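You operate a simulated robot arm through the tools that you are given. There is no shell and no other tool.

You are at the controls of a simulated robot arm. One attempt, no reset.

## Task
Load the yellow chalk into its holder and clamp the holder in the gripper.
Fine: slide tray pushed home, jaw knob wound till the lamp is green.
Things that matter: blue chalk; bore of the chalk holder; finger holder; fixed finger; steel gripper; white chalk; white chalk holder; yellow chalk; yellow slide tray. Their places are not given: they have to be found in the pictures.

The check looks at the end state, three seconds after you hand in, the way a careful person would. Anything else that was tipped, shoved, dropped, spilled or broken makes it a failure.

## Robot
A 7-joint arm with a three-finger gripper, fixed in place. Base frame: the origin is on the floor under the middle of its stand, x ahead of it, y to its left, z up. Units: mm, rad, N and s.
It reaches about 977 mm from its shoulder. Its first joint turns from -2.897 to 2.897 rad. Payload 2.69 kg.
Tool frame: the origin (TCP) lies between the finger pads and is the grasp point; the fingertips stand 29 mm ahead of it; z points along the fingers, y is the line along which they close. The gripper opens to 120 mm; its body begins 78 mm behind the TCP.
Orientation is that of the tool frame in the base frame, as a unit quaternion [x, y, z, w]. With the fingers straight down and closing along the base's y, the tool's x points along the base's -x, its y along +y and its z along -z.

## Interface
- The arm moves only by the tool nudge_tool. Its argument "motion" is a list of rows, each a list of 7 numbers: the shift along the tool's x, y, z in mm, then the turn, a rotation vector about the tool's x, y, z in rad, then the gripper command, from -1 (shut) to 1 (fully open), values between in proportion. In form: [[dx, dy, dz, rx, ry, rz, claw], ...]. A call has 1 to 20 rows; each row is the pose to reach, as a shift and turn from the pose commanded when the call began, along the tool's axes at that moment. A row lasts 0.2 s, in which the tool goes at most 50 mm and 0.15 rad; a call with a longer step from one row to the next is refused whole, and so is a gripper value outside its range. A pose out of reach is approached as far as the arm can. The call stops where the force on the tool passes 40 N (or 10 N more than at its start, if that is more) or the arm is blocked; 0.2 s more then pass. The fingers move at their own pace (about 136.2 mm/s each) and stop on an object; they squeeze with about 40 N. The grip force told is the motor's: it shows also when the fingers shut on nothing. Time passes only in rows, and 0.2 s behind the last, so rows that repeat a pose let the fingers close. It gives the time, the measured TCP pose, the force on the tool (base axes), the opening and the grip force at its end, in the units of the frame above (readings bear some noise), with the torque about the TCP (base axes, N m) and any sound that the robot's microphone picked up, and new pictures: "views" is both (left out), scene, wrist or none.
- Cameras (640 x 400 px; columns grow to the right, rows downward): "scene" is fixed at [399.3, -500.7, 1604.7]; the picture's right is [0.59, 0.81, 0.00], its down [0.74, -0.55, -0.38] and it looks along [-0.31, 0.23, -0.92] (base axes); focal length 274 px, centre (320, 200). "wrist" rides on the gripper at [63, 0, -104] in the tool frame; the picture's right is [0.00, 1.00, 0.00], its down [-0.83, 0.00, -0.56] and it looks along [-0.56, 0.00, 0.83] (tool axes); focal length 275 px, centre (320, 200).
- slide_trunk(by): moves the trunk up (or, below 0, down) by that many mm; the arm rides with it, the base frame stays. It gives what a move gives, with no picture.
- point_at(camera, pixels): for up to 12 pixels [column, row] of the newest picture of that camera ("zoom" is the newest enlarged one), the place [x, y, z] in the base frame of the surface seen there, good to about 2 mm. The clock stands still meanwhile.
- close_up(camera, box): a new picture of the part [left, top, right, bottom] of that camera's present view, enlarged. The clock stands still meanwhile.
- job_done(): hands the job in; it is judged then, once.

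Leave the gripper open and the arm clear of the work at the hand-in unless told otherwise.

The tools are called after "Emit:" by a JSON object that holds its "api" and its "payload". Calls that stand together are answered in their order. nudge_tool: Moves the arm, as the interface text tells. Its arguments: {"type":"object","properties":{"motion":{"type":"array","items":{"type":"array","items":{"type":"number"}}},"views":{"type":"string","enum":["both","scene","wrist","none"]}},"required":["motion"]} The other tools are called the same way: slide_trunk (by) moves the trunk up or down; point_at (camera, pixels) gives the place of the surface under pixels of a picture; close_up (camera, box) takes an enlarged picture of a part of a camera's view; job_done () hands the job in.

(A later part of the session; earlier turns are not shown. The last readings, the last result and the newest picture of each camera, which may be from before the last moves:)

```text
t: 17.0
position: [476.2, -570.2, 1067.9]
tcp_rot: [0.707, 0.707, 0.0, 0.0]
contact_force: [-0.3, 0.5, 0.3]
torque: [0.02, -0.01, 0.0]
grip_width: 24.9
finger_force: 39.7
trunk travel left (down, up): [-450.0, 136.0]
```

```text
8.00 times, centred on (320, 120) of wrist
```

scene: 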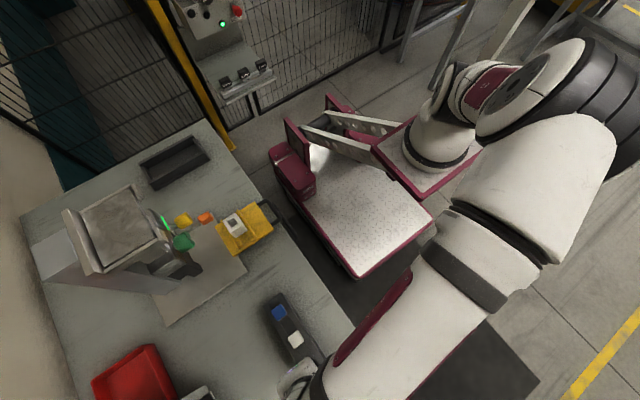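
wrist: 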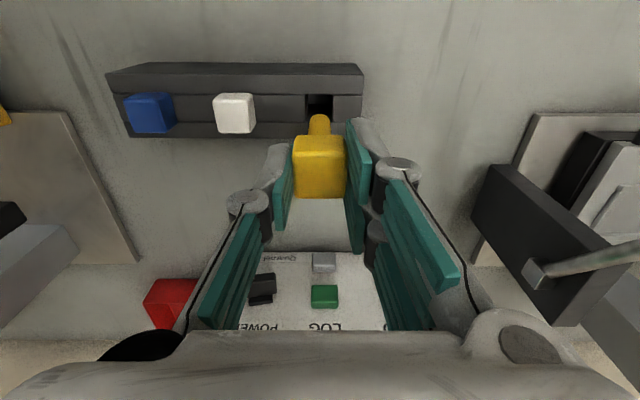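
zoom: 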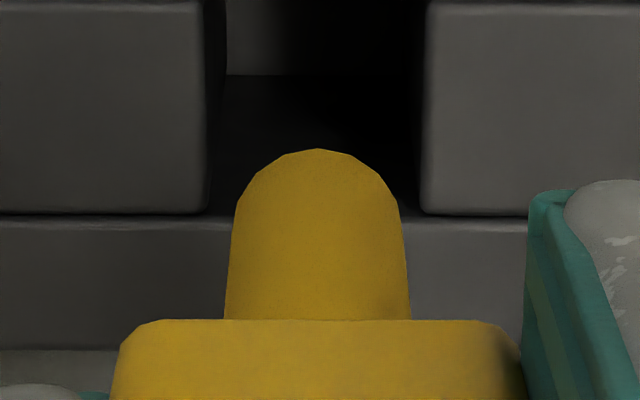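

Stem: ~13 mm round, bottom ~84 mm below my TCP and centred under it; head bottom ~33 mm below TCP. I'll carry it back to the earlier viewing pose in front of the holder (about 110,-429,1091), keeping the grip.

Emit:
{"api": "nudge_tool", "payload": {"motion": [[10, 0, -22, 0, 0, 0, -0.8], [30, -35, -22, 0, 0, 0, -0.8], [50, -72, -22, 0, 0, 0, -0.8], [68, -112, -22, 0, 0, 0, -0.8], [85, -154, -22, 0, 0, 0, -0.8], [100, -196, -22, 0, 0, 0, -0.8], [114, -240, -22, 0, 0, 0, -0.8], [126, -284, -22, 0, 0, 0, -0.8], [136, -326, -22, 0, 0, 0, -0.8], [141, -356, -22, 0, 0, 0, -0.8], [141, -364.6, -22, 0, 0, 0, -0.8], [141, -364.6, -22, 0, 0, 0, -0.8], [141, -364.6, -22, 0, 0, 0, -0.8]], "views": "both"}}

Emit:
{"api": "nudge_tool", "payload": {"motion": [[0, 0, 0, 0, 0, 0, -0.8]], "views": "none"}}

Emit:
{"api": "nudge_tool", "payload": {"motion": [[0, 0, 0, 0, 0, 0, -0.8]], "views": "wrist"}}

Emit:
{"api": "close_up", "payload": {"camera": "wrist", "box": [280, 185, 360, 245]}}

```text
t: 19.8
position: [108.8, -429.4, 1088.4]
tcp_rot: [0.707, 0.707, 0.0, 0.0]
contact_force: [-0.4, -0.9, -0.8]
torque: [-0.01, 0.01, 0.02]
grip_width: 24.8
finger_force: 39.4
trunk travel left (down, up): [-450.0, 136.0]
```

scene: 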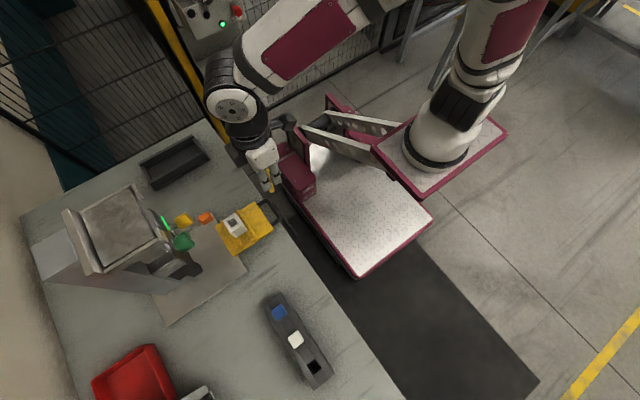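
wrist: 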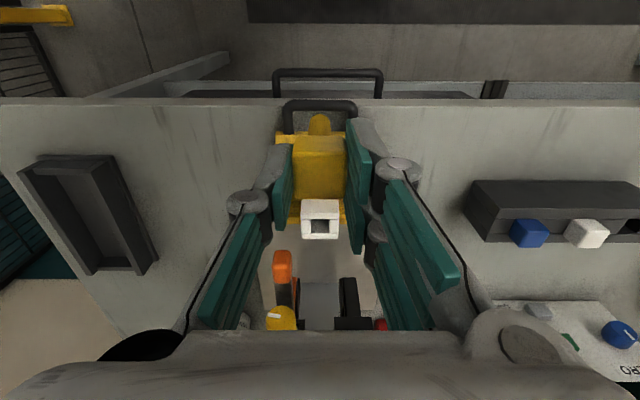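

```text
t: 20.2
position: [109.5, -429.9, 1088.7]
tcp_rot: [0.708, 0.706, 0.0, 0.0]
contact_force: [0.3, -0.5, -0.5]
torque: [0.0, 0.02, 0.07]
grip_width: 24.6
finger_force: 40.2
trunk travel left (down, up): [-450.0, 136.0]
```

```text
t: 20.6
position: [109.4, -429.3, 1089.2]
tcp_rot: [0.708, 0.707, 0.0, 0.0]
contact_force: [-0.6, 0.6, 0.1]
torque: [0.0, 0.04, -0.01]
grip_width: 25.0
finger_force: 40.3
trunk travel left (down, up): [-450.0, 136.0]
```

wrist: 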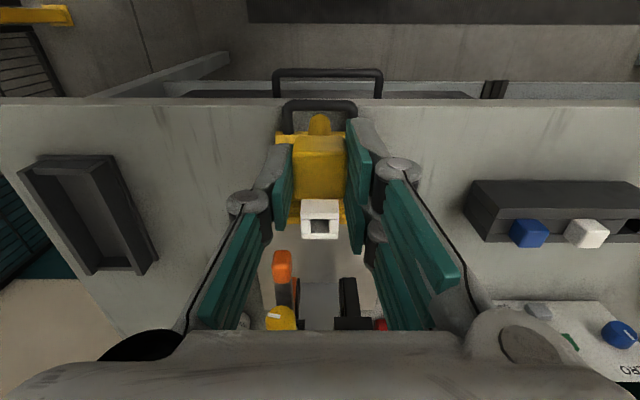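

```text
6.67 times, centred on (320, 215) of wrist
```

zoom: 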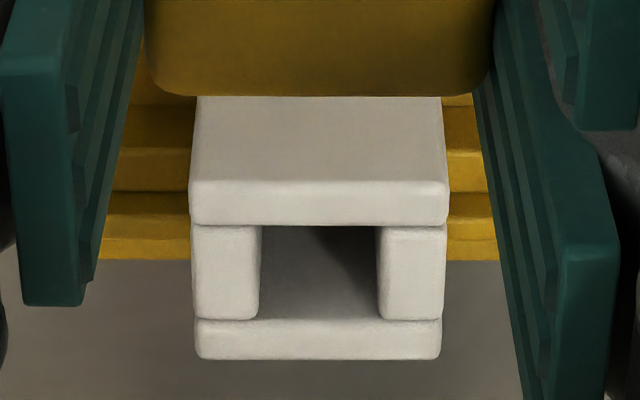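

The bore centre sits at wrist column ≈319.9, exactly in line with the stem (319.75), and at y≈-550.4. I'll move in by -121 mm in y at slightly lower height (stem bottom ~20 mm above the holder) and check.

Emit:
{"api": "nudge_tool", "payload": {"motion": [[-25, 0, 2, 0, 0, 0, -0.8], [-50, 0, 5, 0, 0, 0, -0.8], [-75, 0, 8, 0, 0, 0, -0.8], [-100, 0, 11, 0, 0, 0, -0.8], [-115, 0, 14, 0, 0, 0, -0.8], [-121, 0, 15, 0, 0, 0, -0.8], [-121, 0, 15, 0, 0, 0, -0.8]], "views": "both"}}

Emit:
{"api": "close_up", "payload": {"camera": "wrist", "box": [260, 60, 380, 150]}}

Emit:
{"api": "close_up", "payload": {"camera": "scene", "box": [100, 160, 300, 285]}}

```text
t: 22.2
position: [109.4, -547.6, 1074.5]
tcp_rot: [0.707, 0.707, 0.0, 0.0]
contact_force: [0.1, -0.5, -0.2]
torque: [0.01, 0.0, -0.03]
grip_width: 24.9
finger_force: 39.4
trunk travel left (down, up): [-450.0, 136.0]
```

scene: 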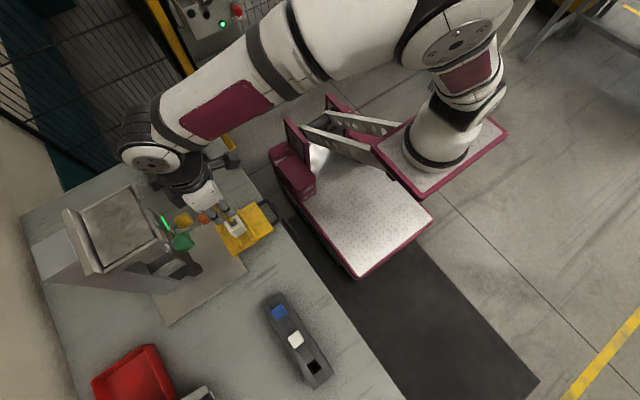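
wrist: 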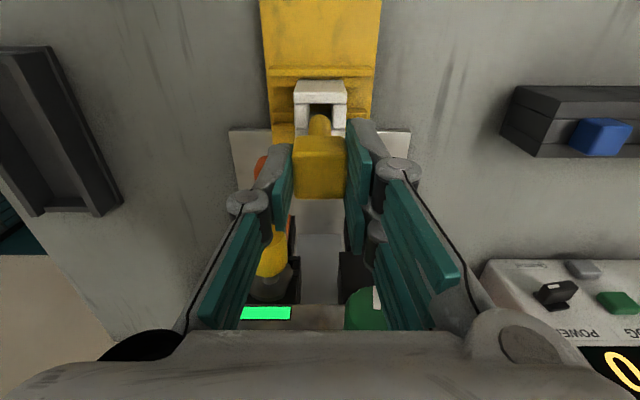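

```text
4.44 times, centred on (320, 105) of wrist
```

zoom: 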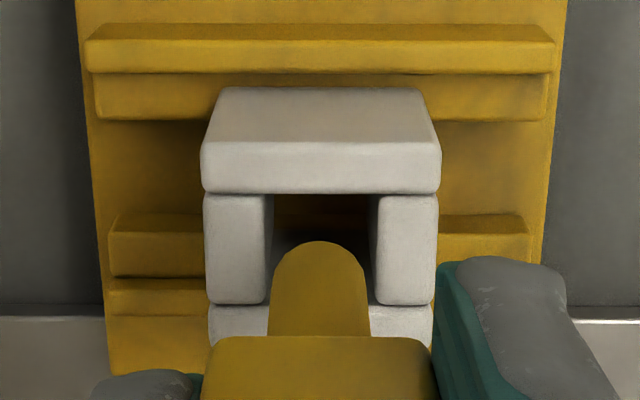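

```text
3.20 times, centred on (200, 222) of scene
```

zoom: 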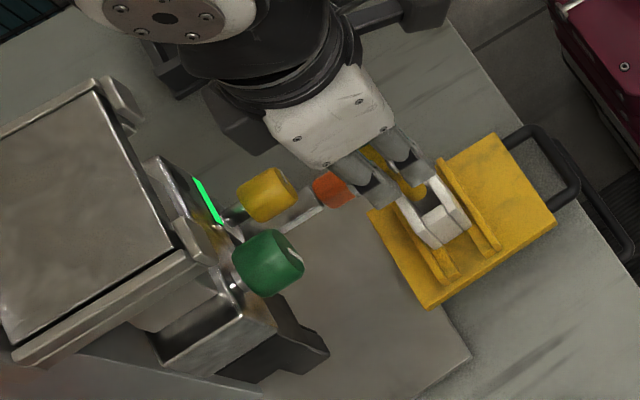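

The stem sits centred over the bore (stem centre 320 vs bore 321.5 in the enlarged view). I'll lower 27 mm so the stem tip enters, then check force.

Emit:
{"api": "nudge_tool", "payload": {"motion": [[-0.7, 0.2, 7, 0, 0, 0, -0.8], [-0.7, 0.2, 14, 0, 0, 0, -0.8], [-0.7, 0.2, 21, 0, 0, 0, -0.8], [-0.7, 0.2, 27, 0, 0, 0, -0.8], [-0.7, 0.2, 27, 0, 0, 0, -0.8]], "views": "wrist"}}

Emit:
{"api": "close_up", "payload": {"camera": "wrist", "box": [260, 60, 380, 150]}}

```text
t: 23.4
position: [109.8, -551.7, 1046.7]
tcp_rot: [0.708, 0.706, 0.0, 0.0]
contact_force: [0.4, -0.2, 0.1]
torque: [0.01, 0.02, -0.04]
grip_width: 24.8
finger_force: 40.0
trunk travel left (down, up): [-450.0, 136.0]
```

wrist: 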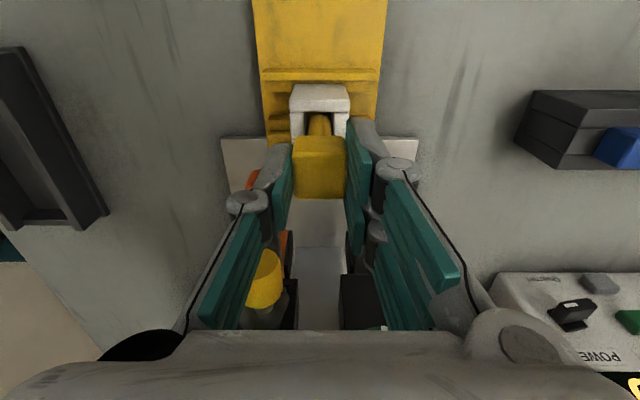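

```text
4.44 times, centred on (320, 105) of wrist
```

zoom: 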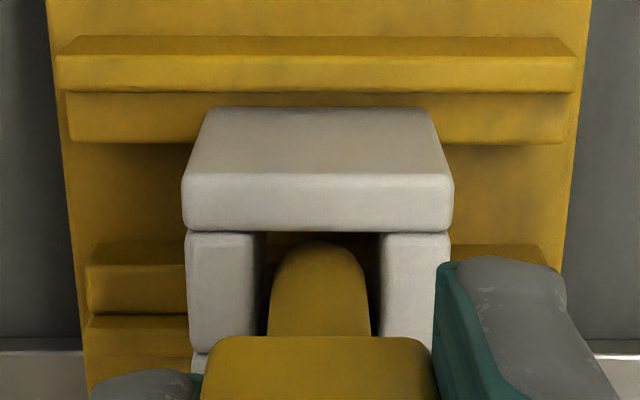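

No contact force, stem inside the bore. I'll lower the remaining ~42 mm until the head nearly seats.

Emit:
{"api": "nudge_tool", "payload": {"motion": [[0, 0, 8, 0, 0, 0, -0.8], [0, 0, 16, 0, 0, 0, -0.8], [0, 0, 24, 0, 0, 0, -0.8], [0, 0, 32, 0, 0, 0, -0.8], [0, 0, 38, 0, 0, 0, -0.8], [0, 0, 42, 0, 0, 0, -0.8], [0, 0, 42, 0, 0, 0, -0.8]], "views": "both"}}

Emit:
{"api": "close_up", "payload": {"camera": "wrist", "box": [240, 80, 400, 200]}}

Emit:
{"api": "close_up", "payload": {"camera": "scene", "box": [140, 170, 300, 270]}}

```text
t: 25.0
position: [110.4, -549.9, 1006.5]
tcp_rot: [0.707, 0.707, 0.0, 0.0]
contact_force: [-0.3, 0.2, 0.0]
torque: [-0.02, 0.01, 0.0]
grip_width: 25.0
finger_force: 40.3
trunk travel left (down, up): [-450.0, 136.0]
```

scene: 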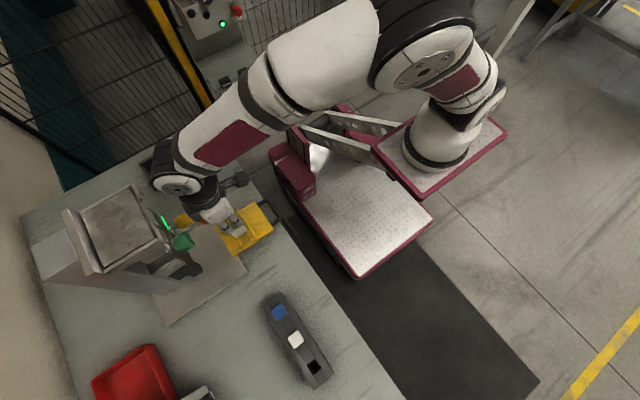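
wrist: 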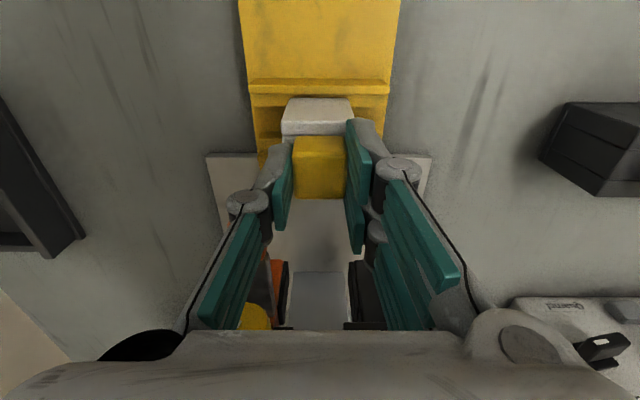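

```text
3.33 times, centred on (320, 140) of wrist
```

zoom: 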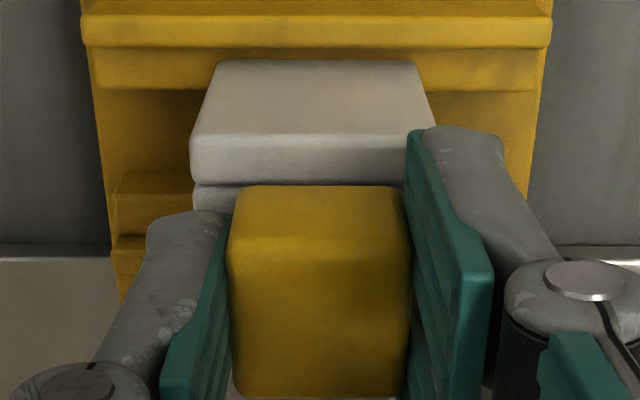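

```text
4.00 times, centred on (220, 220) of scene
```

zoom: 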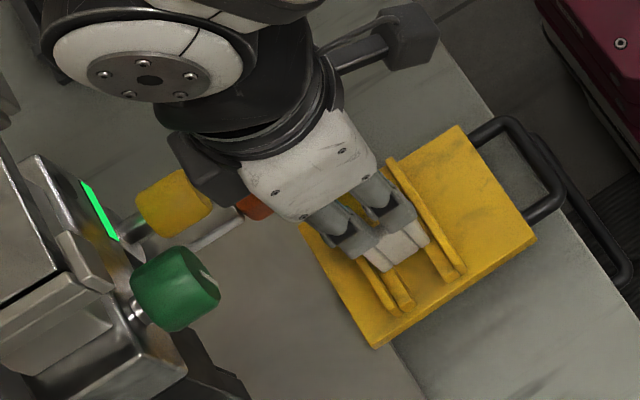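

The head is just above the holder top with no contact. I'll lower 3 mm more and read the force.

Emit:
{"api": "nudge_tool", "payload": {"motion": [[0, 0, 1, 0, 0, 0, -0.8], [0, 0, 2, 0, 0, 0, -0.8], [0, 0, 3, 0, 0, 0, -0.8], [0, 0, 3, 0, 0, 0, -0.8]], "views": "wrist"}}

Emit:
{"api": "close_up", "payload": {"camera": "wrist", "box": [240, 80, 400, 200]}}

```text
t: 26.0
position: [109.6, -550.0, 1004.1]
tcp_rot: [0.709, 0.706, 0.001, 0.0]
contact_force: [0.5, -0.4, 0.5]
torque: [0.01, -0.03, -0.01]
grip_width: 25.1
finger_force: 39.9
trunk travel left (down, up): [-450.0, 136.0]
```

wrist: 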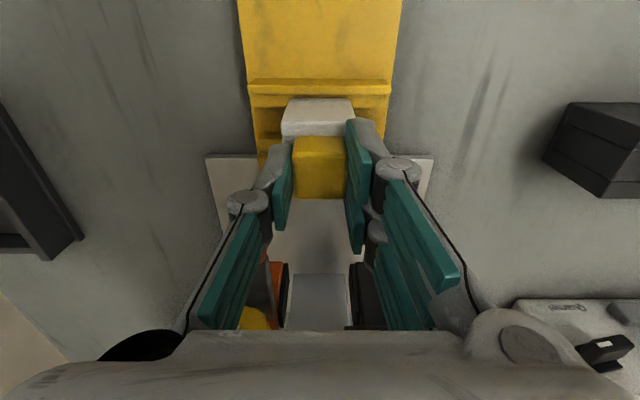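

```text
3.33 times, centred on (320, 140) of wrist
```

zoom: 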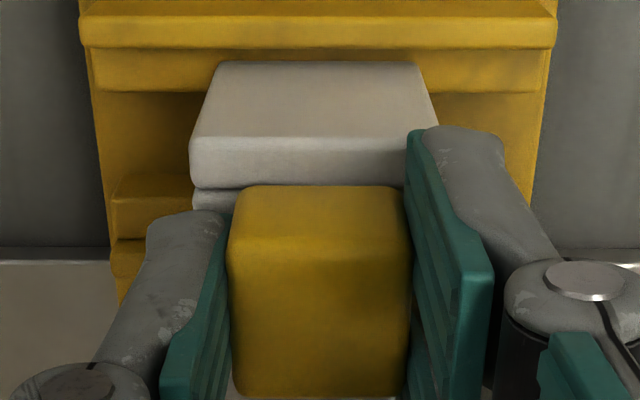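

Still no contact. I'll creep down another 4 mm, 1 mm per row, watching for the head to touch.

Emit:
{"api": "nudge_tool", "payload": {"motion": [[0, 0, 1, 0, 0, 0, -0.8], [0, 0, 2, 0, 0, 0, -0.8]], "views": "none"}}

Emit:
{"api": "nudge_tool", "payload": {"motion": [[0, 0, 1, 0, 0, 0, -0.8], [0, 0, 1, 0, 0, 0, -0.8]], "views": "wrist"}}

Emit:
{"api": "close_up", "payload": {"camera": "wrist", "box": [240, 80, 400, 200]}}

```text
t: 26.6
position: [109.9, -550.8, 1001.0]
tcp_rot: [0.708, 0.707, -0.001, 0.0]
contact_force: [2.9, 1.5, 10.1]
torque: [0.07, -0.11, 0.02]
grip_width: 24.7
finger_force: 40.1
trunk travel left (down, up): [-450.0, 136.0]
```

```text
t: 27.2
position: [109.8, -551.7, 1002.1]
tcp_rot: [0.707, 0.707, -0.002, 0.002]
contact_force: [4.9, -0.1, 29.9]
torque: [0.1, -0.17, -0.04]
grip_width: 25.0
finger_force: 40.0
trunk travel left (down, up): [-450.0, 136.0]
```

wrist: 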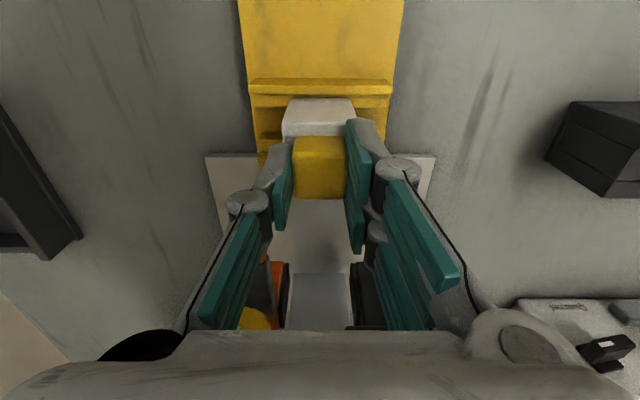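

```text
3.33 times, centred on (320, 140) of wrist
```

zoom: 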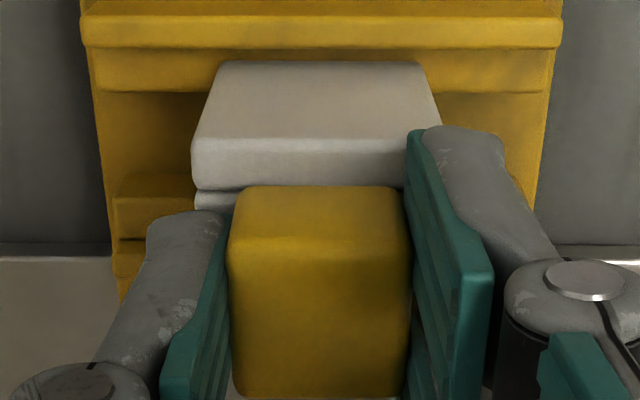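

Contact at TCP z≈1002 (30 N up): the head has seated on the holder as computed. I'll ease up 1.5 mm to relieve the press and open to a limited 48 mm.

Emit:
{"api": "nudge_tool", "payload": {"motion": [[0, 0, -1.5, 0, 0, 0, -0.8], [0, 0, -1.5, 0, 0, 0, -0.8], [0, 0, -1.5, 0, 0, 0, -0.5], [0, 0, -1.5, 0, 0, 0, -0.3], [0, 0, -1.5, 0, 0, 0, -0.2], [0, 0, -1.5, 0, 0, 0, -0.2]], "views": "both"}}

Emit:
{"api": "close_up", "payload": {"camera": "wrist", "box": [240, 80, 400, 200]}}

```text
t: 28.6
position: [109.5, -551.1, 1000.1]
tcp_rot: [0.707, 0.707, 0.001, 0.0]
contact_force: [0.2, 0.2, 0.0]
torque: [0.03, 0.05, -0.04]
grip_width: 48.4
finger_force: 0.1
trunk travel left (down, up): [-450.0, 136.0]
```

scene: 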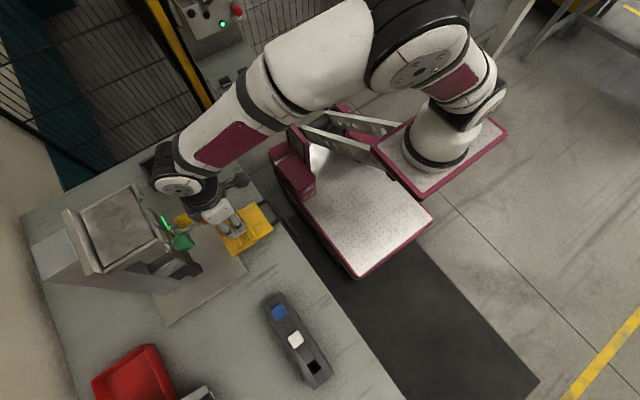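
wrist: 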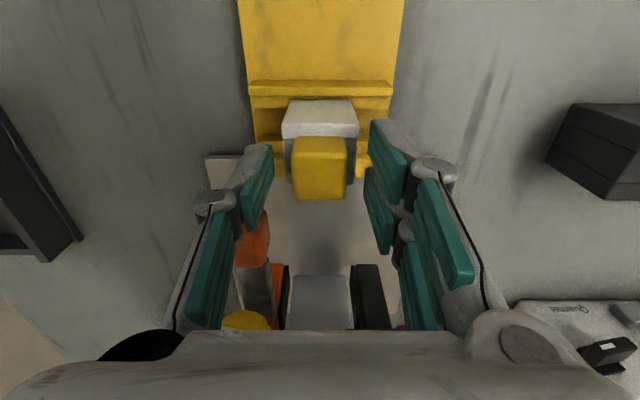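

```text
3.33 times, centred on (320, 140) of wrist
```

zoom: 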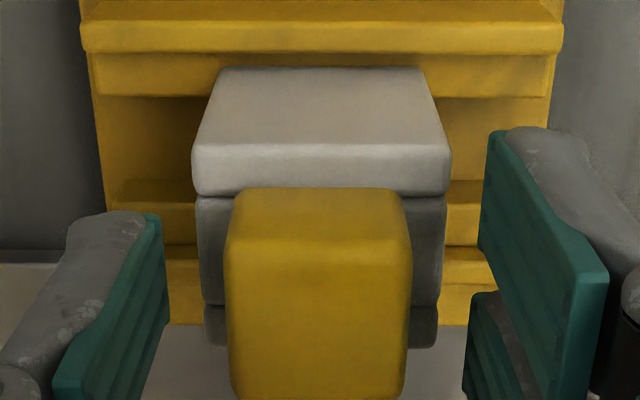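

The chalk stands in the holder on its head, released. I'll rise straight up 90 mm, then back off to +y for a view.

Emit:
{"api": "nudge_tool", "payload": {"motion": [[0, 0, -10, 0, 0, 0, -0.2], [0, 0, -20, 0, 0, 0, -0.2], [0, 0, -35, 0, 0, 0, -0.2], [0, 0, -55, 0, 0, 0, -0.2], [0, 0, -80, 0, 0, 0, -0.2], [20, 0, -90, 0, 0, 0, -0.2], [60, 0, -90, 0, 0, 0, -0.2], [100, 0, -90, 0, 0, 0, 0.2], [120, 0, -90, 0, 0, 0, 1], [120, 0, -90, 0, 0, 0, 1], [120, 0, -90, 0, 0, 0, 1]], "views": "both"}}

Emit:
{"api": "close_up", "payload": {"camera": "scene", "box": [140, 180, 300, 280]}}

Emit:
{"api": "close_up", "payload": {"camera": "wrist", "box": [250, 90, 390, 250]}}

```text
t: 31.0
position: [110.9, -432.3, 1092.0]
tcp_rot: [0.707, 0.707, 0.0, 0.001]
contact_force: [-0.3, -1.1, 0.3]
torque: [0.03, 0.03, -0.04]
grip_width: 120.1
finger_force: 0.0
trunk travel left (down, up): [-450.0, 136.0]
```

scene: 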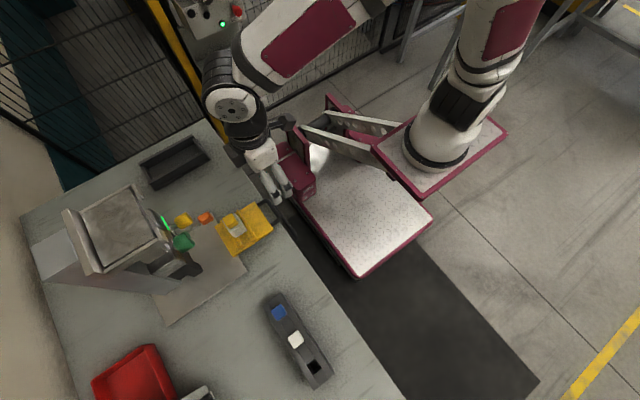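
wrist: 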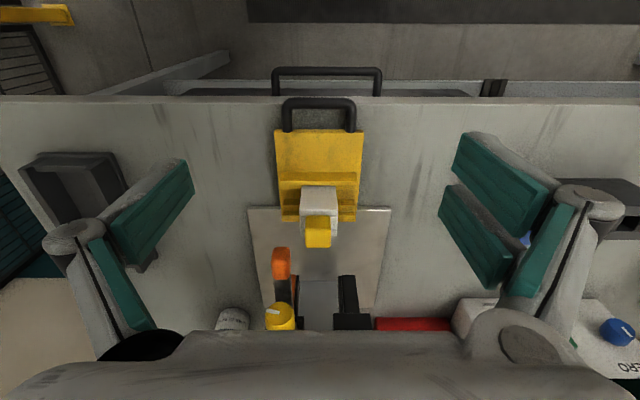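

```text
4.00 times, centred on (220, 230) of scene
```

zoom: 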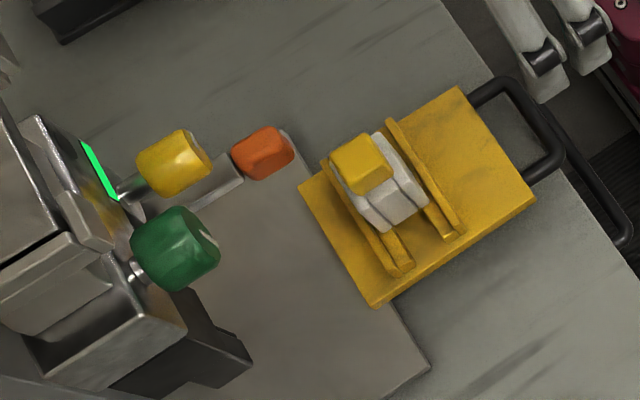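

```text
2.50 times, centred on (320, 170) of wrist
```

zoom: 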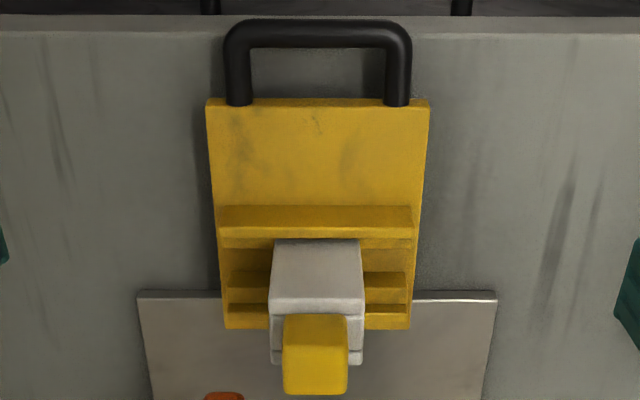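

Chalk is loaded and upright. Now the tray: I'll measure the handle bar, its surroundings, the table edge, and the tester's orange handle.

Emit:
{"api": "close_up", "payload": {"camera": "wrist", "box": [270, 80, 370, 150]}}

Emit:
{"api": "point_at", "payload": {"camera": "zoom", "pixels": [[320, 130], [320, 118], [320, 145], [225, 200], [405, 200], [320, 200], [320, 90], [320, 60], [320, 300], [220, 270], [412, 270], [200, 150]]}}

Emit:
{"api": "point_at", "payload": {"camera": "wrist", "pixels": [[282, 255], [282, 270], [282, 285], [275, 262], [289, 262], [280, 305], [280, 318], [320, 290], [348, 280], [348, 300]]}}

```text
5.71 times, centred on (320, 115) of wrist
```

zoom: 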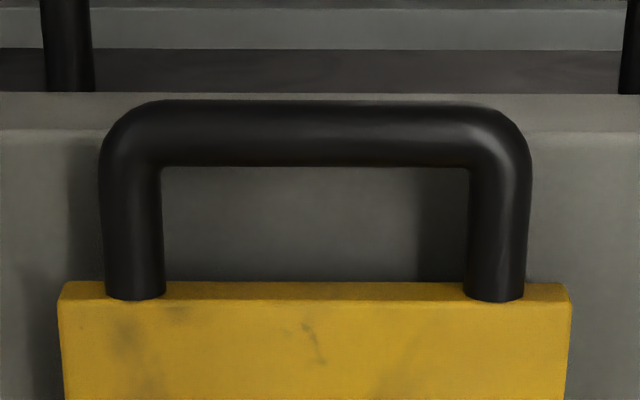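

```text
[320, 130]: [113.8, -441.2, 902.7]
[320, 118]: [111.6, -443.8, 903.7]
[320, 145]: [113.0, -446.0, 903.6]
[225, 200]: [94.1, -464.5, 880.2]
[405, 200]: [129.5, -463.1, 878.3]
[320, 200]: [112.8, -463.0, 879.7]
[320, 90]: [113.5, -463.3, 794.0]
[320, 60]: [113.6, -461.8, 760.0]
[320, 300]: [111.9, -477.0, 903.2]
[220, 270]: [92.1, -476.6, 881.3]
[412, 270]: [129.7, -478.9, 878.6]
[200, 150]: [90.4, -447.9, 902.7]
```

```text
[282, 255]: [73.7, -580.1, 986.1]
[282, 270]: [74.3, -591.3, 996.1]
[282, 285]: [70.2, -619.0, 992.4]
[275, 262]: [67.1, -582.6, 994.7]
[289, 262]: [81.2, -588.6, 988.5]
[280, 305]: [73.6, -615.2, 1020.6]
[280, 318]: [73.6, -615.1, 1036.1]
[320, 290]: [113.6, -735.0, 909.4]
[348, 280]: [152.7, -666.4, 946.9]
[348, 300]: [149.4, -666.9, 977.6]
```

The handle bar (about 12 mm thick) has its top at z≈903 and centre at y≈-444. It overhangs the table edge (y≈-463, z=880). I plan to push it with closed fingers tilted toward +x so the gripper body stays clear of the knobs. First I'll check what the other black bar near (330,75) is.

Emit:
{"api": "point_at", "payload": {"camera": "wrist", "pixels": [[330, 72], [276, 85], [381, 85], [330, 90], [420, 100], [490, 88], [200, 80], [330, 60], [330, 20], [150, 85]]}}

Emit:
{"api": "close_up", "payload": {"camera": "scene", "box": [220, 170, 320, 250]}}

```text
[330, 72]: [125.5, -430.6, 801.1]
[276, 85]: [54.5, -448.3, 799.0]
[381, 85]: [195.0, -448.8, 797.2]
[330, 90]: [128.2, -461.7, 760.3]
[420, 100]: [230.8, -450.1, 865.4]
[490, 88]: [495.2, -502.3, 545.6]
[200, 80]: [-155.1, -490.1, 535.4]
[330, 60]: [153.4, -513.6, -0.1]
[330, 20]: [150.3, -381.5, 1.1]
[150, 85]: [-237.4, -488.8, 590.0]
```

```text
5.00 times, centred on (270, 210) of scene
```

zoom: 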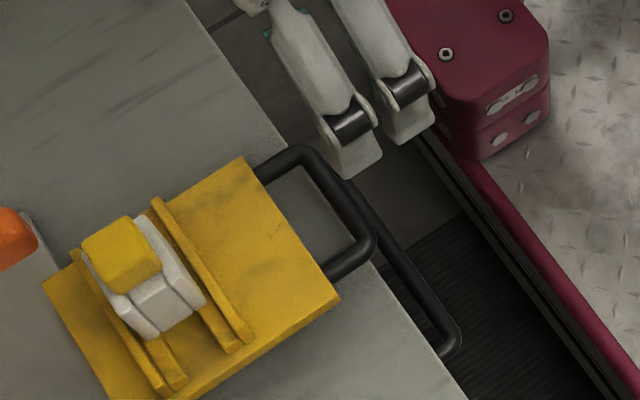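

The other bar is a drawer handle at z≈800, well below. I'll also check the red block on the robot's base (scene 290,180) for height before descending near it.

Emit:
{"api": "point_at", "payload": {"camera": "scene", "pixels": [[285, 160], [310, 185], [297, 172], [330, 180], [345, 150], [300, 130], [275, 205], [320, 240], [280, 150], [310, 125]]}}

```text
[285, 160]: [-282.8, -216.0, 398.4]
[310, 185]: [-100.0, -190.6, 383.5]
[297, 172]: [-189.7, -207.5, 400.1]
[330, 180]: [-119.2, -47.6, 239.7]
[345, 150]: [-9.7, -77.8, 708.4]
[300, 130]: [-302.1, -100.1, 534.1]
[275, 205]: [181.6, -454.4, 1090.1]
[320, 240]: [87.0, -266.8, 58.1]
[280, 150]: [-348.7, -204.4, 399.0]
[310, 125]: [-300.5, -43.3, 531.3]
```

Everything there is low. Now I'll close the fingers, tilt +0.7 rad about tool x (body leaning to +x) and move to about (118,-395,1000), in front of the handle.

Emit:
{"api": "nudge_tool", "payload": {"motion": [[6, 1, 10, 0.1, 0, 0, 0.3], [12, 2, 25, 0.22, 0, 0, -0.4], [18, 3, 40, 0.34, 0, 0, -1], [24, 5, 56, 0.46, 0, 0, -1], [30, 6, 72, 0.58, 0, 0, -1], [36, 7, 92, 0.7, 0, 0, -1], [36, 7, 92, 0.7, 0, 0, -1]], "views": "both"}}

Emit:
{"api": "close_up", "payload": {"camera": "wrist", "box": [220, 80, 440, 300]}}

```text
t: 32.6
position: [116.6, -394.1, 998.3]
tcp_rot: [0.664, 0.664, -0.243, -0.243]
contact_force: [1.1, 0.1, 0.5]
torque: [-0.03, 0.01, 0.0]
grip_width: 0.0
finger_force: 29.1
trunk travel left (down, up): [-450.0, 136.0]
```

scene: 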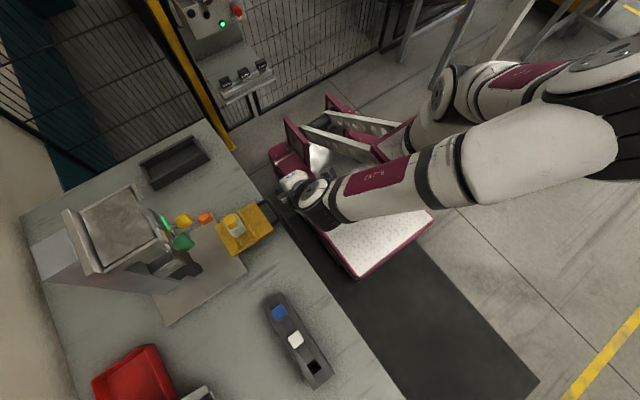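
wrist: 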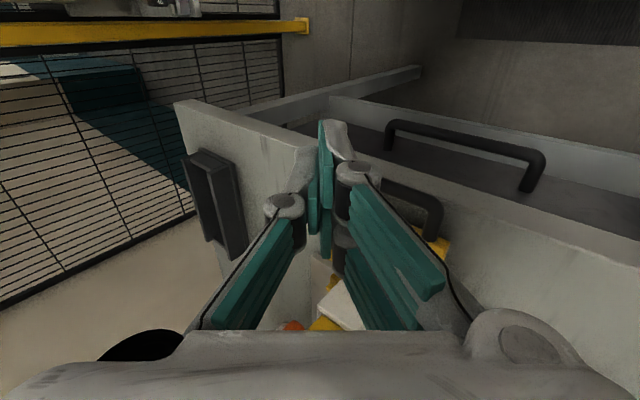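

```text
1.82 times, centred on (330, 190) of wrist
```

zoom: 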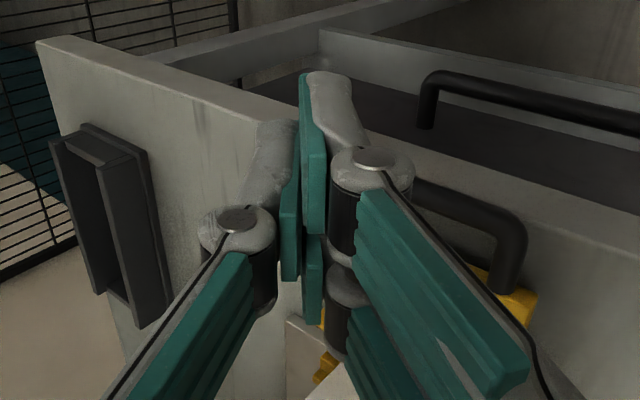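

Fingers are shut and the arm is clear. I'll measure the tips so I know exactly where they'd touch the bar.

Emit:
{"api": "point_at", "payload": {"camera": "zoom", "pixels": [[306, 78], [335, 76], [310, 220], [292, 125], [275, 128], [292, 270], [312, 320], [345, 110], [250, 170], [470, 190], [515, 240]]}}

Emit:
{"api": "nudge_tool", "payload": {"motion": [[0, 0, 0, 0, 0, 0, -1]], "views": "none"}}

```text
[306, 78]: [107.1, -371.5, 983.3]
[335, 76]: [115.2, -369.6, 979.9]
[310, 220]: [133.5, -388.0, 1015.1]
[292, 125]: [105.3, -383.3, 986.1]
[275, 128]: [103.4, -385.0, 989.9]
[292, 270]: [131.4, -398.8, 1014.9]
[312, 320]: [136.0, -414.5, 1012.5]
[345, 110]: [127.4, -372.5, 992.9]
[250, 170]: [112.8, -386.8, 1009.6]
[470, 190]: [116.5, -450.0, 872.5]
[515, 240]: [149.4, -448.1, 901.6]
```

```text
t: 33.0
position: [117.5, -395.2, 998.1]
tcp_rot: [0.665, 0.664, -0.242, -0.243]
contact_force: [-0.1, 0.7, 0.2]
torque: [0.01, 0.01, 0.02]
grip_width: 0.0
finger_force: 28.9
trunk travel left (down, up): [-450.0, 136.0]
```

Tips are ~20–25 mm ahead of TCP and the pushing flank sits about 20 mm toward -y. I'll descend 78 mm to TCP z≈920 at y≈-395, just behind (robot side of) the bar.

Emit:
{"api": "nudge_tool", "payload": {"motion": [[0, 12.5, 15, 0, 0, 0, -1], [0, 25, 30, 0, 0, 0, -1], [0, 37.5, 44.7, 0, 0, 0, -1], [0, 50.2, 59.7, 0, 0, 0, -1], [0, 50.2, 59.7, 0, 0, 0, -1]], "views": "both"}}

Emit:
{"api": "close_up", "payload": {"camera": "wrist", "box": [220, 80, 440, 300]}}

Emit:
{"api": "close_up", "payload": {"camera": "scene", "box": [200, 160, 360, 260]}}

```text
t: 34.2
position: [117.4, -395.3, 921.6]
tcp_rot: [0.665, 0.663, -0.243, -0.242]
contact_force: [-0.9, 0.1, 0.5]
torque: [0.02, 0.01, 0.01]
grip_width: 0.0
finger_force: 28.4
trunk travel left (down, up): [-450.0, 136.0]
```

scene: 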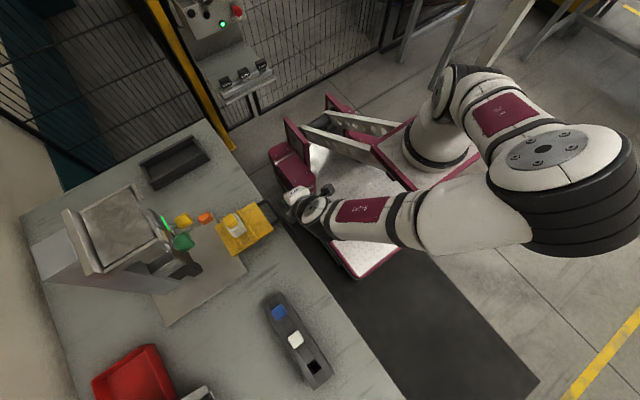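
wrist: 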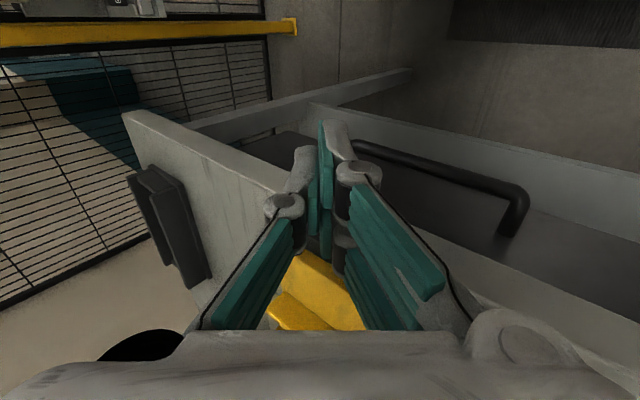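

```text
1.82 times, centred on (330, 190) of wrist
```

zoom: 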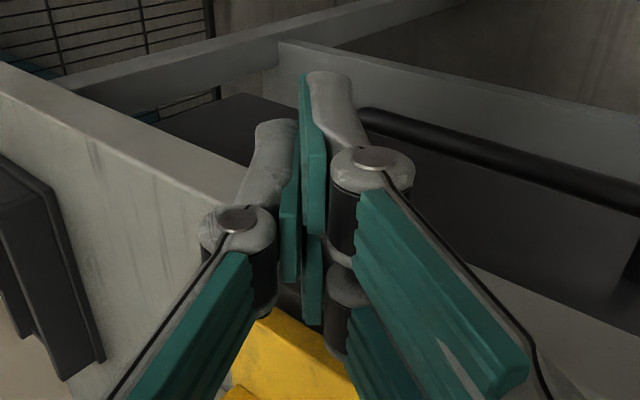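

```text
4.00 times, centred on (280, 210) of scene
```

zoom: 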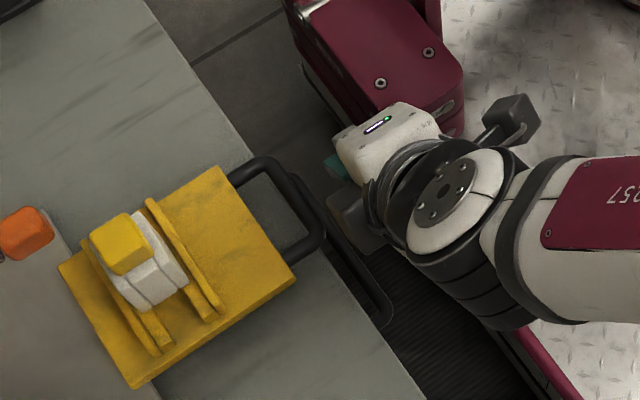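

The bar is just beyond my fingers. I'll push toward -y by 36 mm in small steps and read the force.

Emit:
{"api": "nudge_tool", "payload": {"motion": [[-8, 0, 0, 0, 0, 0, -1], [-15, 0, 0, 0, 0, 0, -1], [-20, 0, 0, 0, 0, 0, -1], [-24, 0, 0, 0, 0, 0, -1], [-28, 0, 0, 0, 0, 0, -1], [-32, 0, 0, 0, 0, 0, -1], [-36, 0, 0, 0, 0, 0, -1]], "views": "both"}}

Emit:
{"api": "close_up", "payload": {"camera": "scene", "box": [140, 170, 300, 270]}}

```text
t: 35.8
position: [117.2, -430.9, 922.7]
tcp_rot: [0.665, 0.663, -0.242, -0.243]
contact_force: [0.3, 0.6, 0.8]
torque: [0.01, -0.03, 0.01]
grip_width: 0.0
finger_force: 29.2
trunk travel left (down, up): [-450.0, 136.0]
```

scene: 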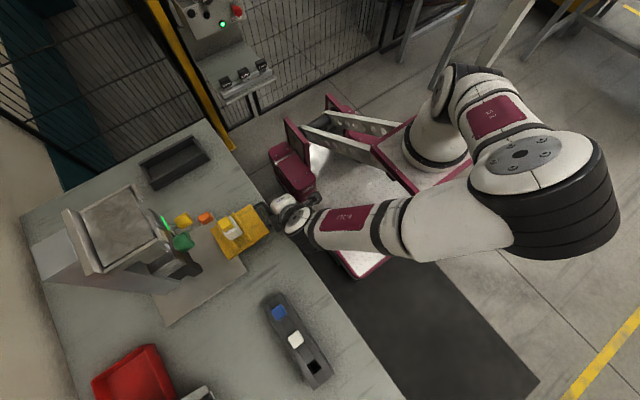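
wrist: 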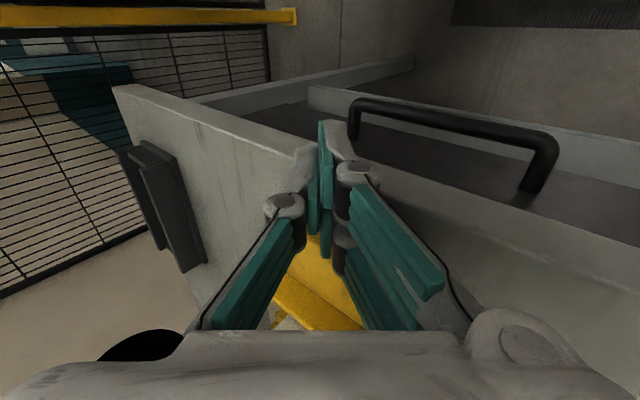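

```text
4.00 times, centred on (220, 220) of scene
```

zoom: 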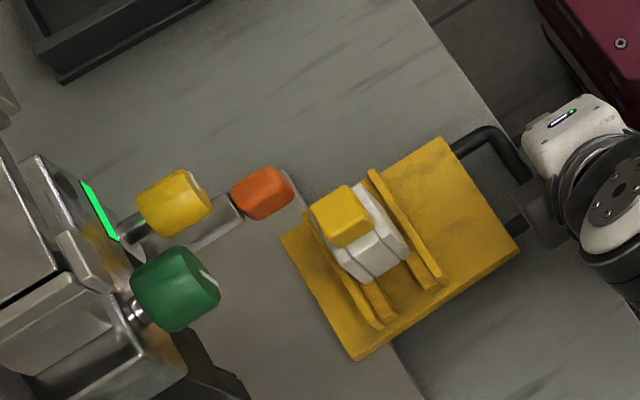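

The tray moved ~13 mm with almost no force, chalk still seated. I'll continue pushing 60 mm more slowly.

Emit:
{"api": "nudge_tool", "payload": {"motion": [[-6, 0, 0, 0, 0, 0, -1], [-12, 0, 0, 0, 0, 0, -1], [-18, 0, 0, 0, 0, 0, -1], [-24, 0, 0, 0, 0, 0, -1], [-30, 0, 0, 0, 0, 0, -1], [-36, 0, 0, 0, 0, 0, -1], [-42, 0, 0, 0, 0, 0, -1], [-48, 0, 0, 0, 0, 0, -1], [-54, 0, 0, 0, 0, 0, -1], [-60, 0, 0, 0, 0, 0, -1]], "views": "both"}}

Emit:
{"api": "close_up", "payload": {"camera": "scene", "box": [140, 170, 300, 270]}}

```text
t: 38.0
position: [117.5, -489.9, 922.3]
tcp_rot: [0.665, 0.663, -0.242, -0.244]
contact_force: [0.4, 1.6, 0.0]
torque: [-0.01, -0.01, 0.01]
grip_width: 0.0
finger_force: 28.5
trunk travel left (down, up): [-450.0, 136.0]
```

scene: 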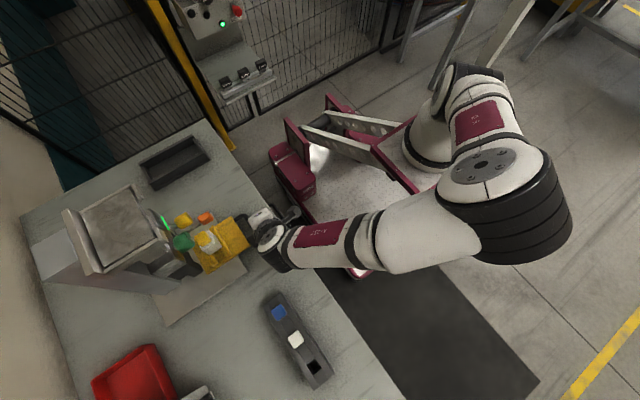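
wrist: 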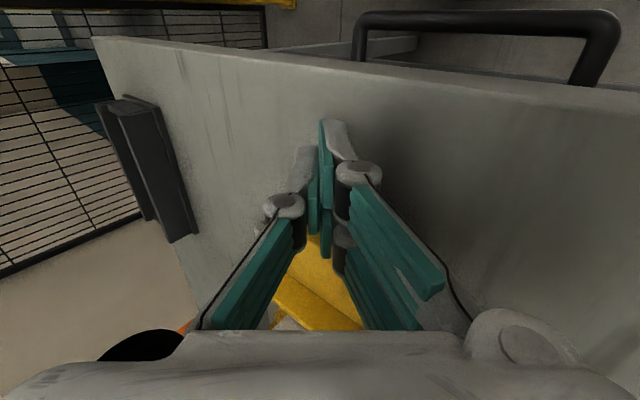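

```text
4.00 times, centred on (220, 220) of scene
```

zoom: 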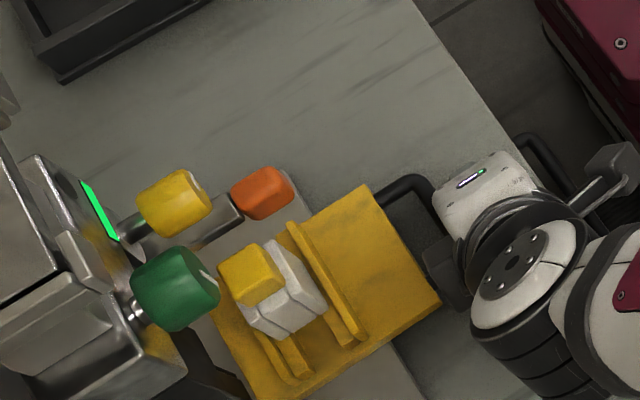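

The tray has travelled ~72 mm with the chalk still seated and passing beside the orange handle. I'll continue 48 mm.

Emit:
{"api": "nudge_tool", "payload": {"motion": [[-6, 0, 0, 0, 0, 0, -1], [-12, 0, 0, 0, 0, 0, -1], [-18, 0, 0, 0, 0, 0, -1], [-24, 0, 0, 0, 0, 0, -1], [-30, 0, 0, 0, 0, 0, -1], [-36, 0, 0, 0, 0, 0, -1], [-42, 0, 0, 0, 0, 0, -1], [-48, 0, 0, 0, 0, 0, -1]], "views": "both"}}

Emit:
{"api": "close_up", "payload": {"camera": "scene", "box": [140, 170, 300, 270]}}

```text
t: 39.8
position: [117.3, -537.8, 922.2]
tcp_rot: [0.664, 0.664, -0.242, -0.243]
contact_force: [-0.7, -0.3, 0.1]
torque: [-0.01, -0.03, 0.0]
grip_width: 0.0
finger_force: 28.5
trunk travel left (down, up): [-450.0, 136.0]
```

scene: 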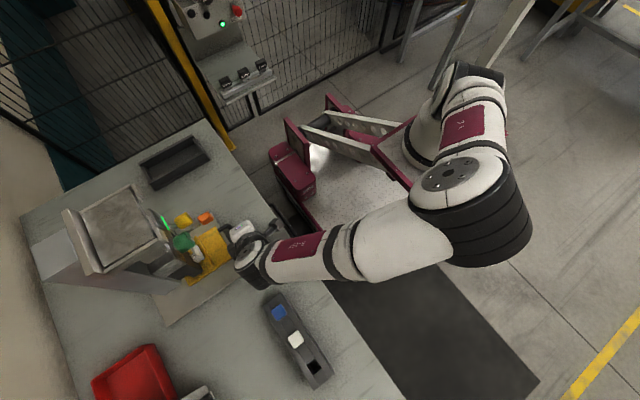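
wrist: 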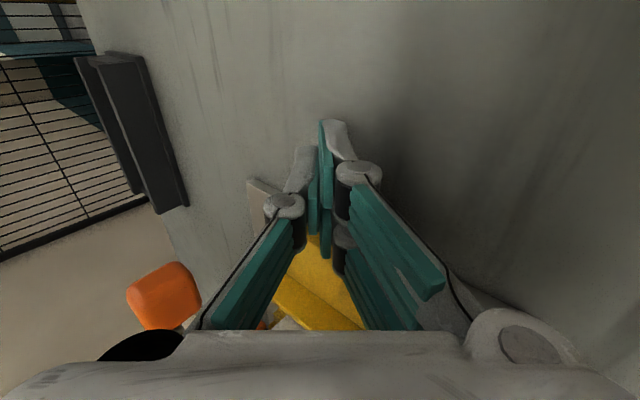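

```text
4.00 times, centred on (220, 220) of scene
```

zoom: 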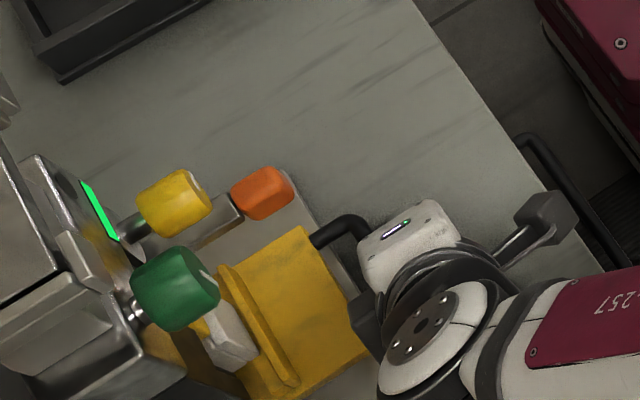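

The tray is ~120 mm in, still free. I'll continue in 4 mm steps for up to 32 mm, expecting a stop at home.

Emit:
{"api": "nudge_tool", "payload": {"motion": [[-4, 0, 0, 0, 0, 0, -1], [-8, 0, 0, 0, 0, 0, -1], [-12, 0, 0, 0, 0, 0, -1], [-16, 0, 0, 0, 0, 0, -1], [-20, 0, 0, 0, 0, 0, -1], [-24, 0, 0, 0, 0, 0, -1], [-28, 0, 0, 0, 0, 0, -1], [-32, 0, 0, 0, 0, 0, -1]], "views": "both"}}

Emit:
{"api": "close_up", "payload": {"camera": "scene", "box": [140, 170, 300, 270]}}

```text
t: 40.9
position: [117.1, -548.0, 920.6]
tcp_rot: [0.666, 0.662, -0.237, -0.249]
contact_force: [2.9, 13.7, 3.3]
torque: [0.21, -0.03, -0.04]
grip_width: 0.0
finger_force: 28.3
trunk travel left (down, up): [-450.0, 136.0]
stopped in row 5: the force on the tool passed its limit at 45 N (the readings are from after the stop); the commanded pose is now the measured one
```

scene: 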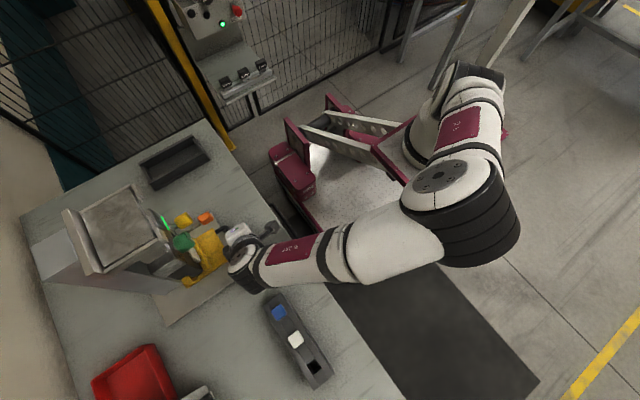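
wrist: 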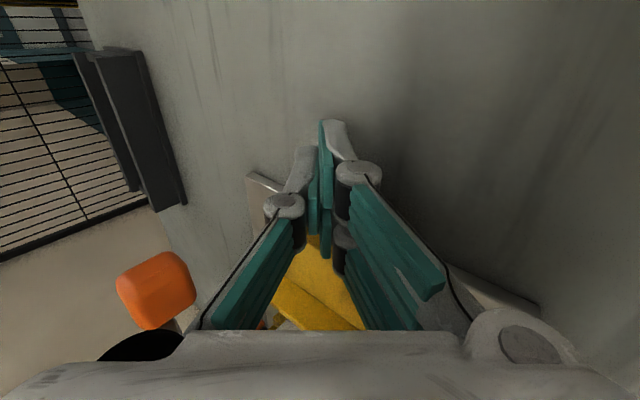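

```text
4.00 times, centred on (220, 220) of scene
```

zoom: 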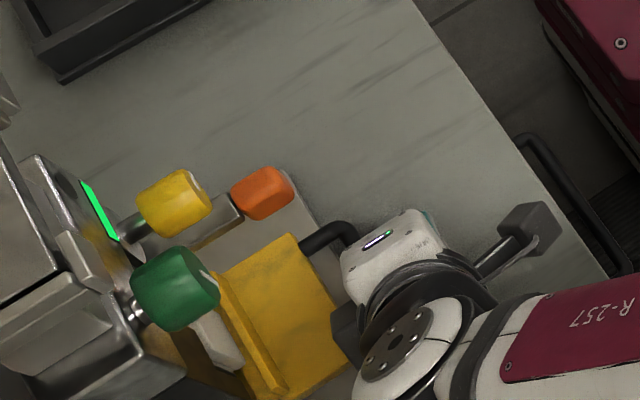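

It stopped at 45 N after about 130 mm of travel. That could be home, so I'll back off and inspect. I'll retreat +y 110 mm, then rise.

Emit:
{"api": "nudge_tool", "payload": {"motion": [[10, 0, 0, 0, 0, 0, -1], [30, 0, 0, 0, 0, 0, -1], [60, 0, 0, 0, 0, 0, -1], [95, 0, 0, 0, 0, 0, -1], [130, 0, 0, 0, 0, 0, -1], [160, -25, -30, -0.1, 0, 0, -0.5], [185, -55, -65, -0.2, 0, 0, 0.3], [190, -85, -100, -0.3, 0, 0, 1], [190, -85, -100, -0.3, 0, 0, 1]], "views": "both"}}

Emit:
{"api": "close_up", "payload": {"camera": "scene", "box": [140, 170, 300, 270]}}

```text
refused: row 7 steps farther than a row can; nothing moved
```

```text
4.00 times, centred on (220, 220) of scene
```

zoom: 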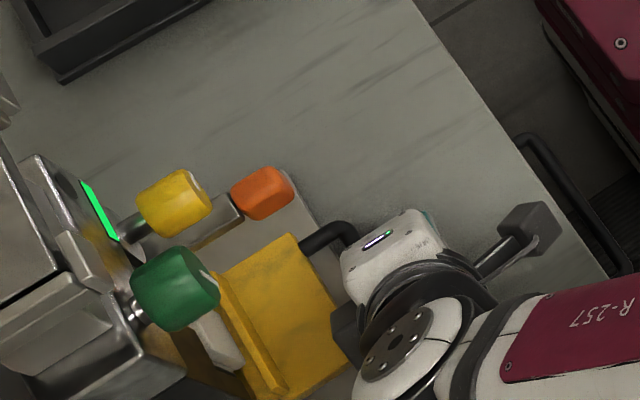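

A row was too long, so nothing moved. I'll repeat the retreat with smaller steps.

Emit:
{"api": "nudge_tool", "payload": {"motion": [[10, 0, 0, 0, 0, 0, -1], [30, 0, 0, 0, 0, 0, -1], [60, 0, 0, 0, 0, 0, -1], [95, 0, 0, 0, 0, 0, -1], [130, 0, 0, 0, 0, 0, -1], [155, -18, -22, -0.1, 0, 0, -0.5], [170, -45, -50, -0.2, 0, 0, 0.3], [180, -70, -80, -0.3, 0, 0, 1], [190, -85, -100, -0.3, 0, 0, 1], [190, -85, -100, -0.3, 0, 0, 1]], "views": "both"}}

Emit:
{"api": "close_up", "payload": {"camera": "scene", "box": [140, 170, 300, 270]}}

```text
t: 43.1
position: [118.2, -359.6, 1054.3]
tcp_rot: [0.695, 0.69, -0.137, -0.146]
contact_force: [-0.2, 0.3, 0.3]
torque: [0.03, -0.01, 0.01]
grip_width: 120.1
finger_force: 0.1
trunk travel left (down, up): [-450.0, 136.0]
```

scene: 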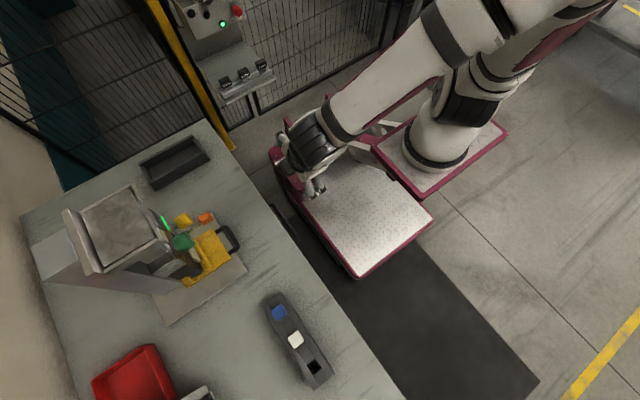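
wrist: 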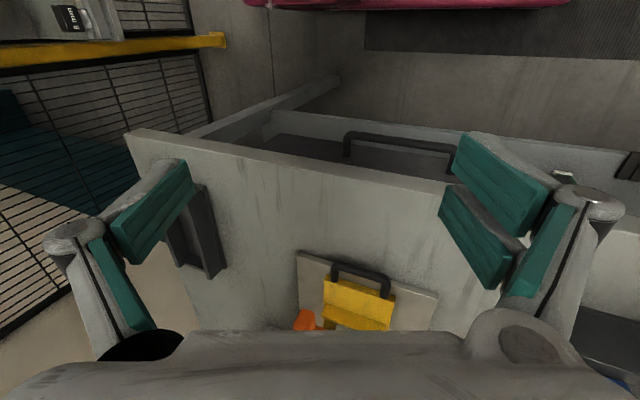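

```text
4.00 times, centred on (220, 220) of scene
```

zoom: 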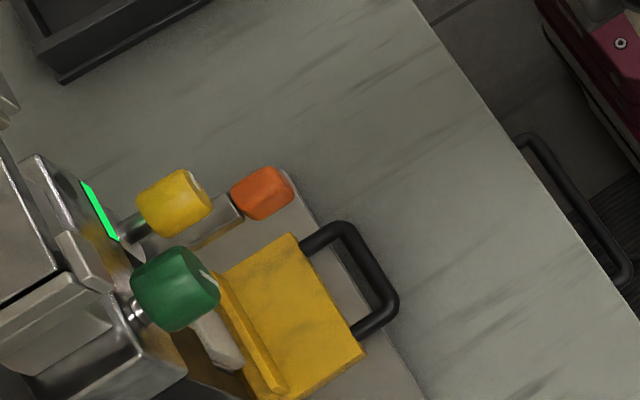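

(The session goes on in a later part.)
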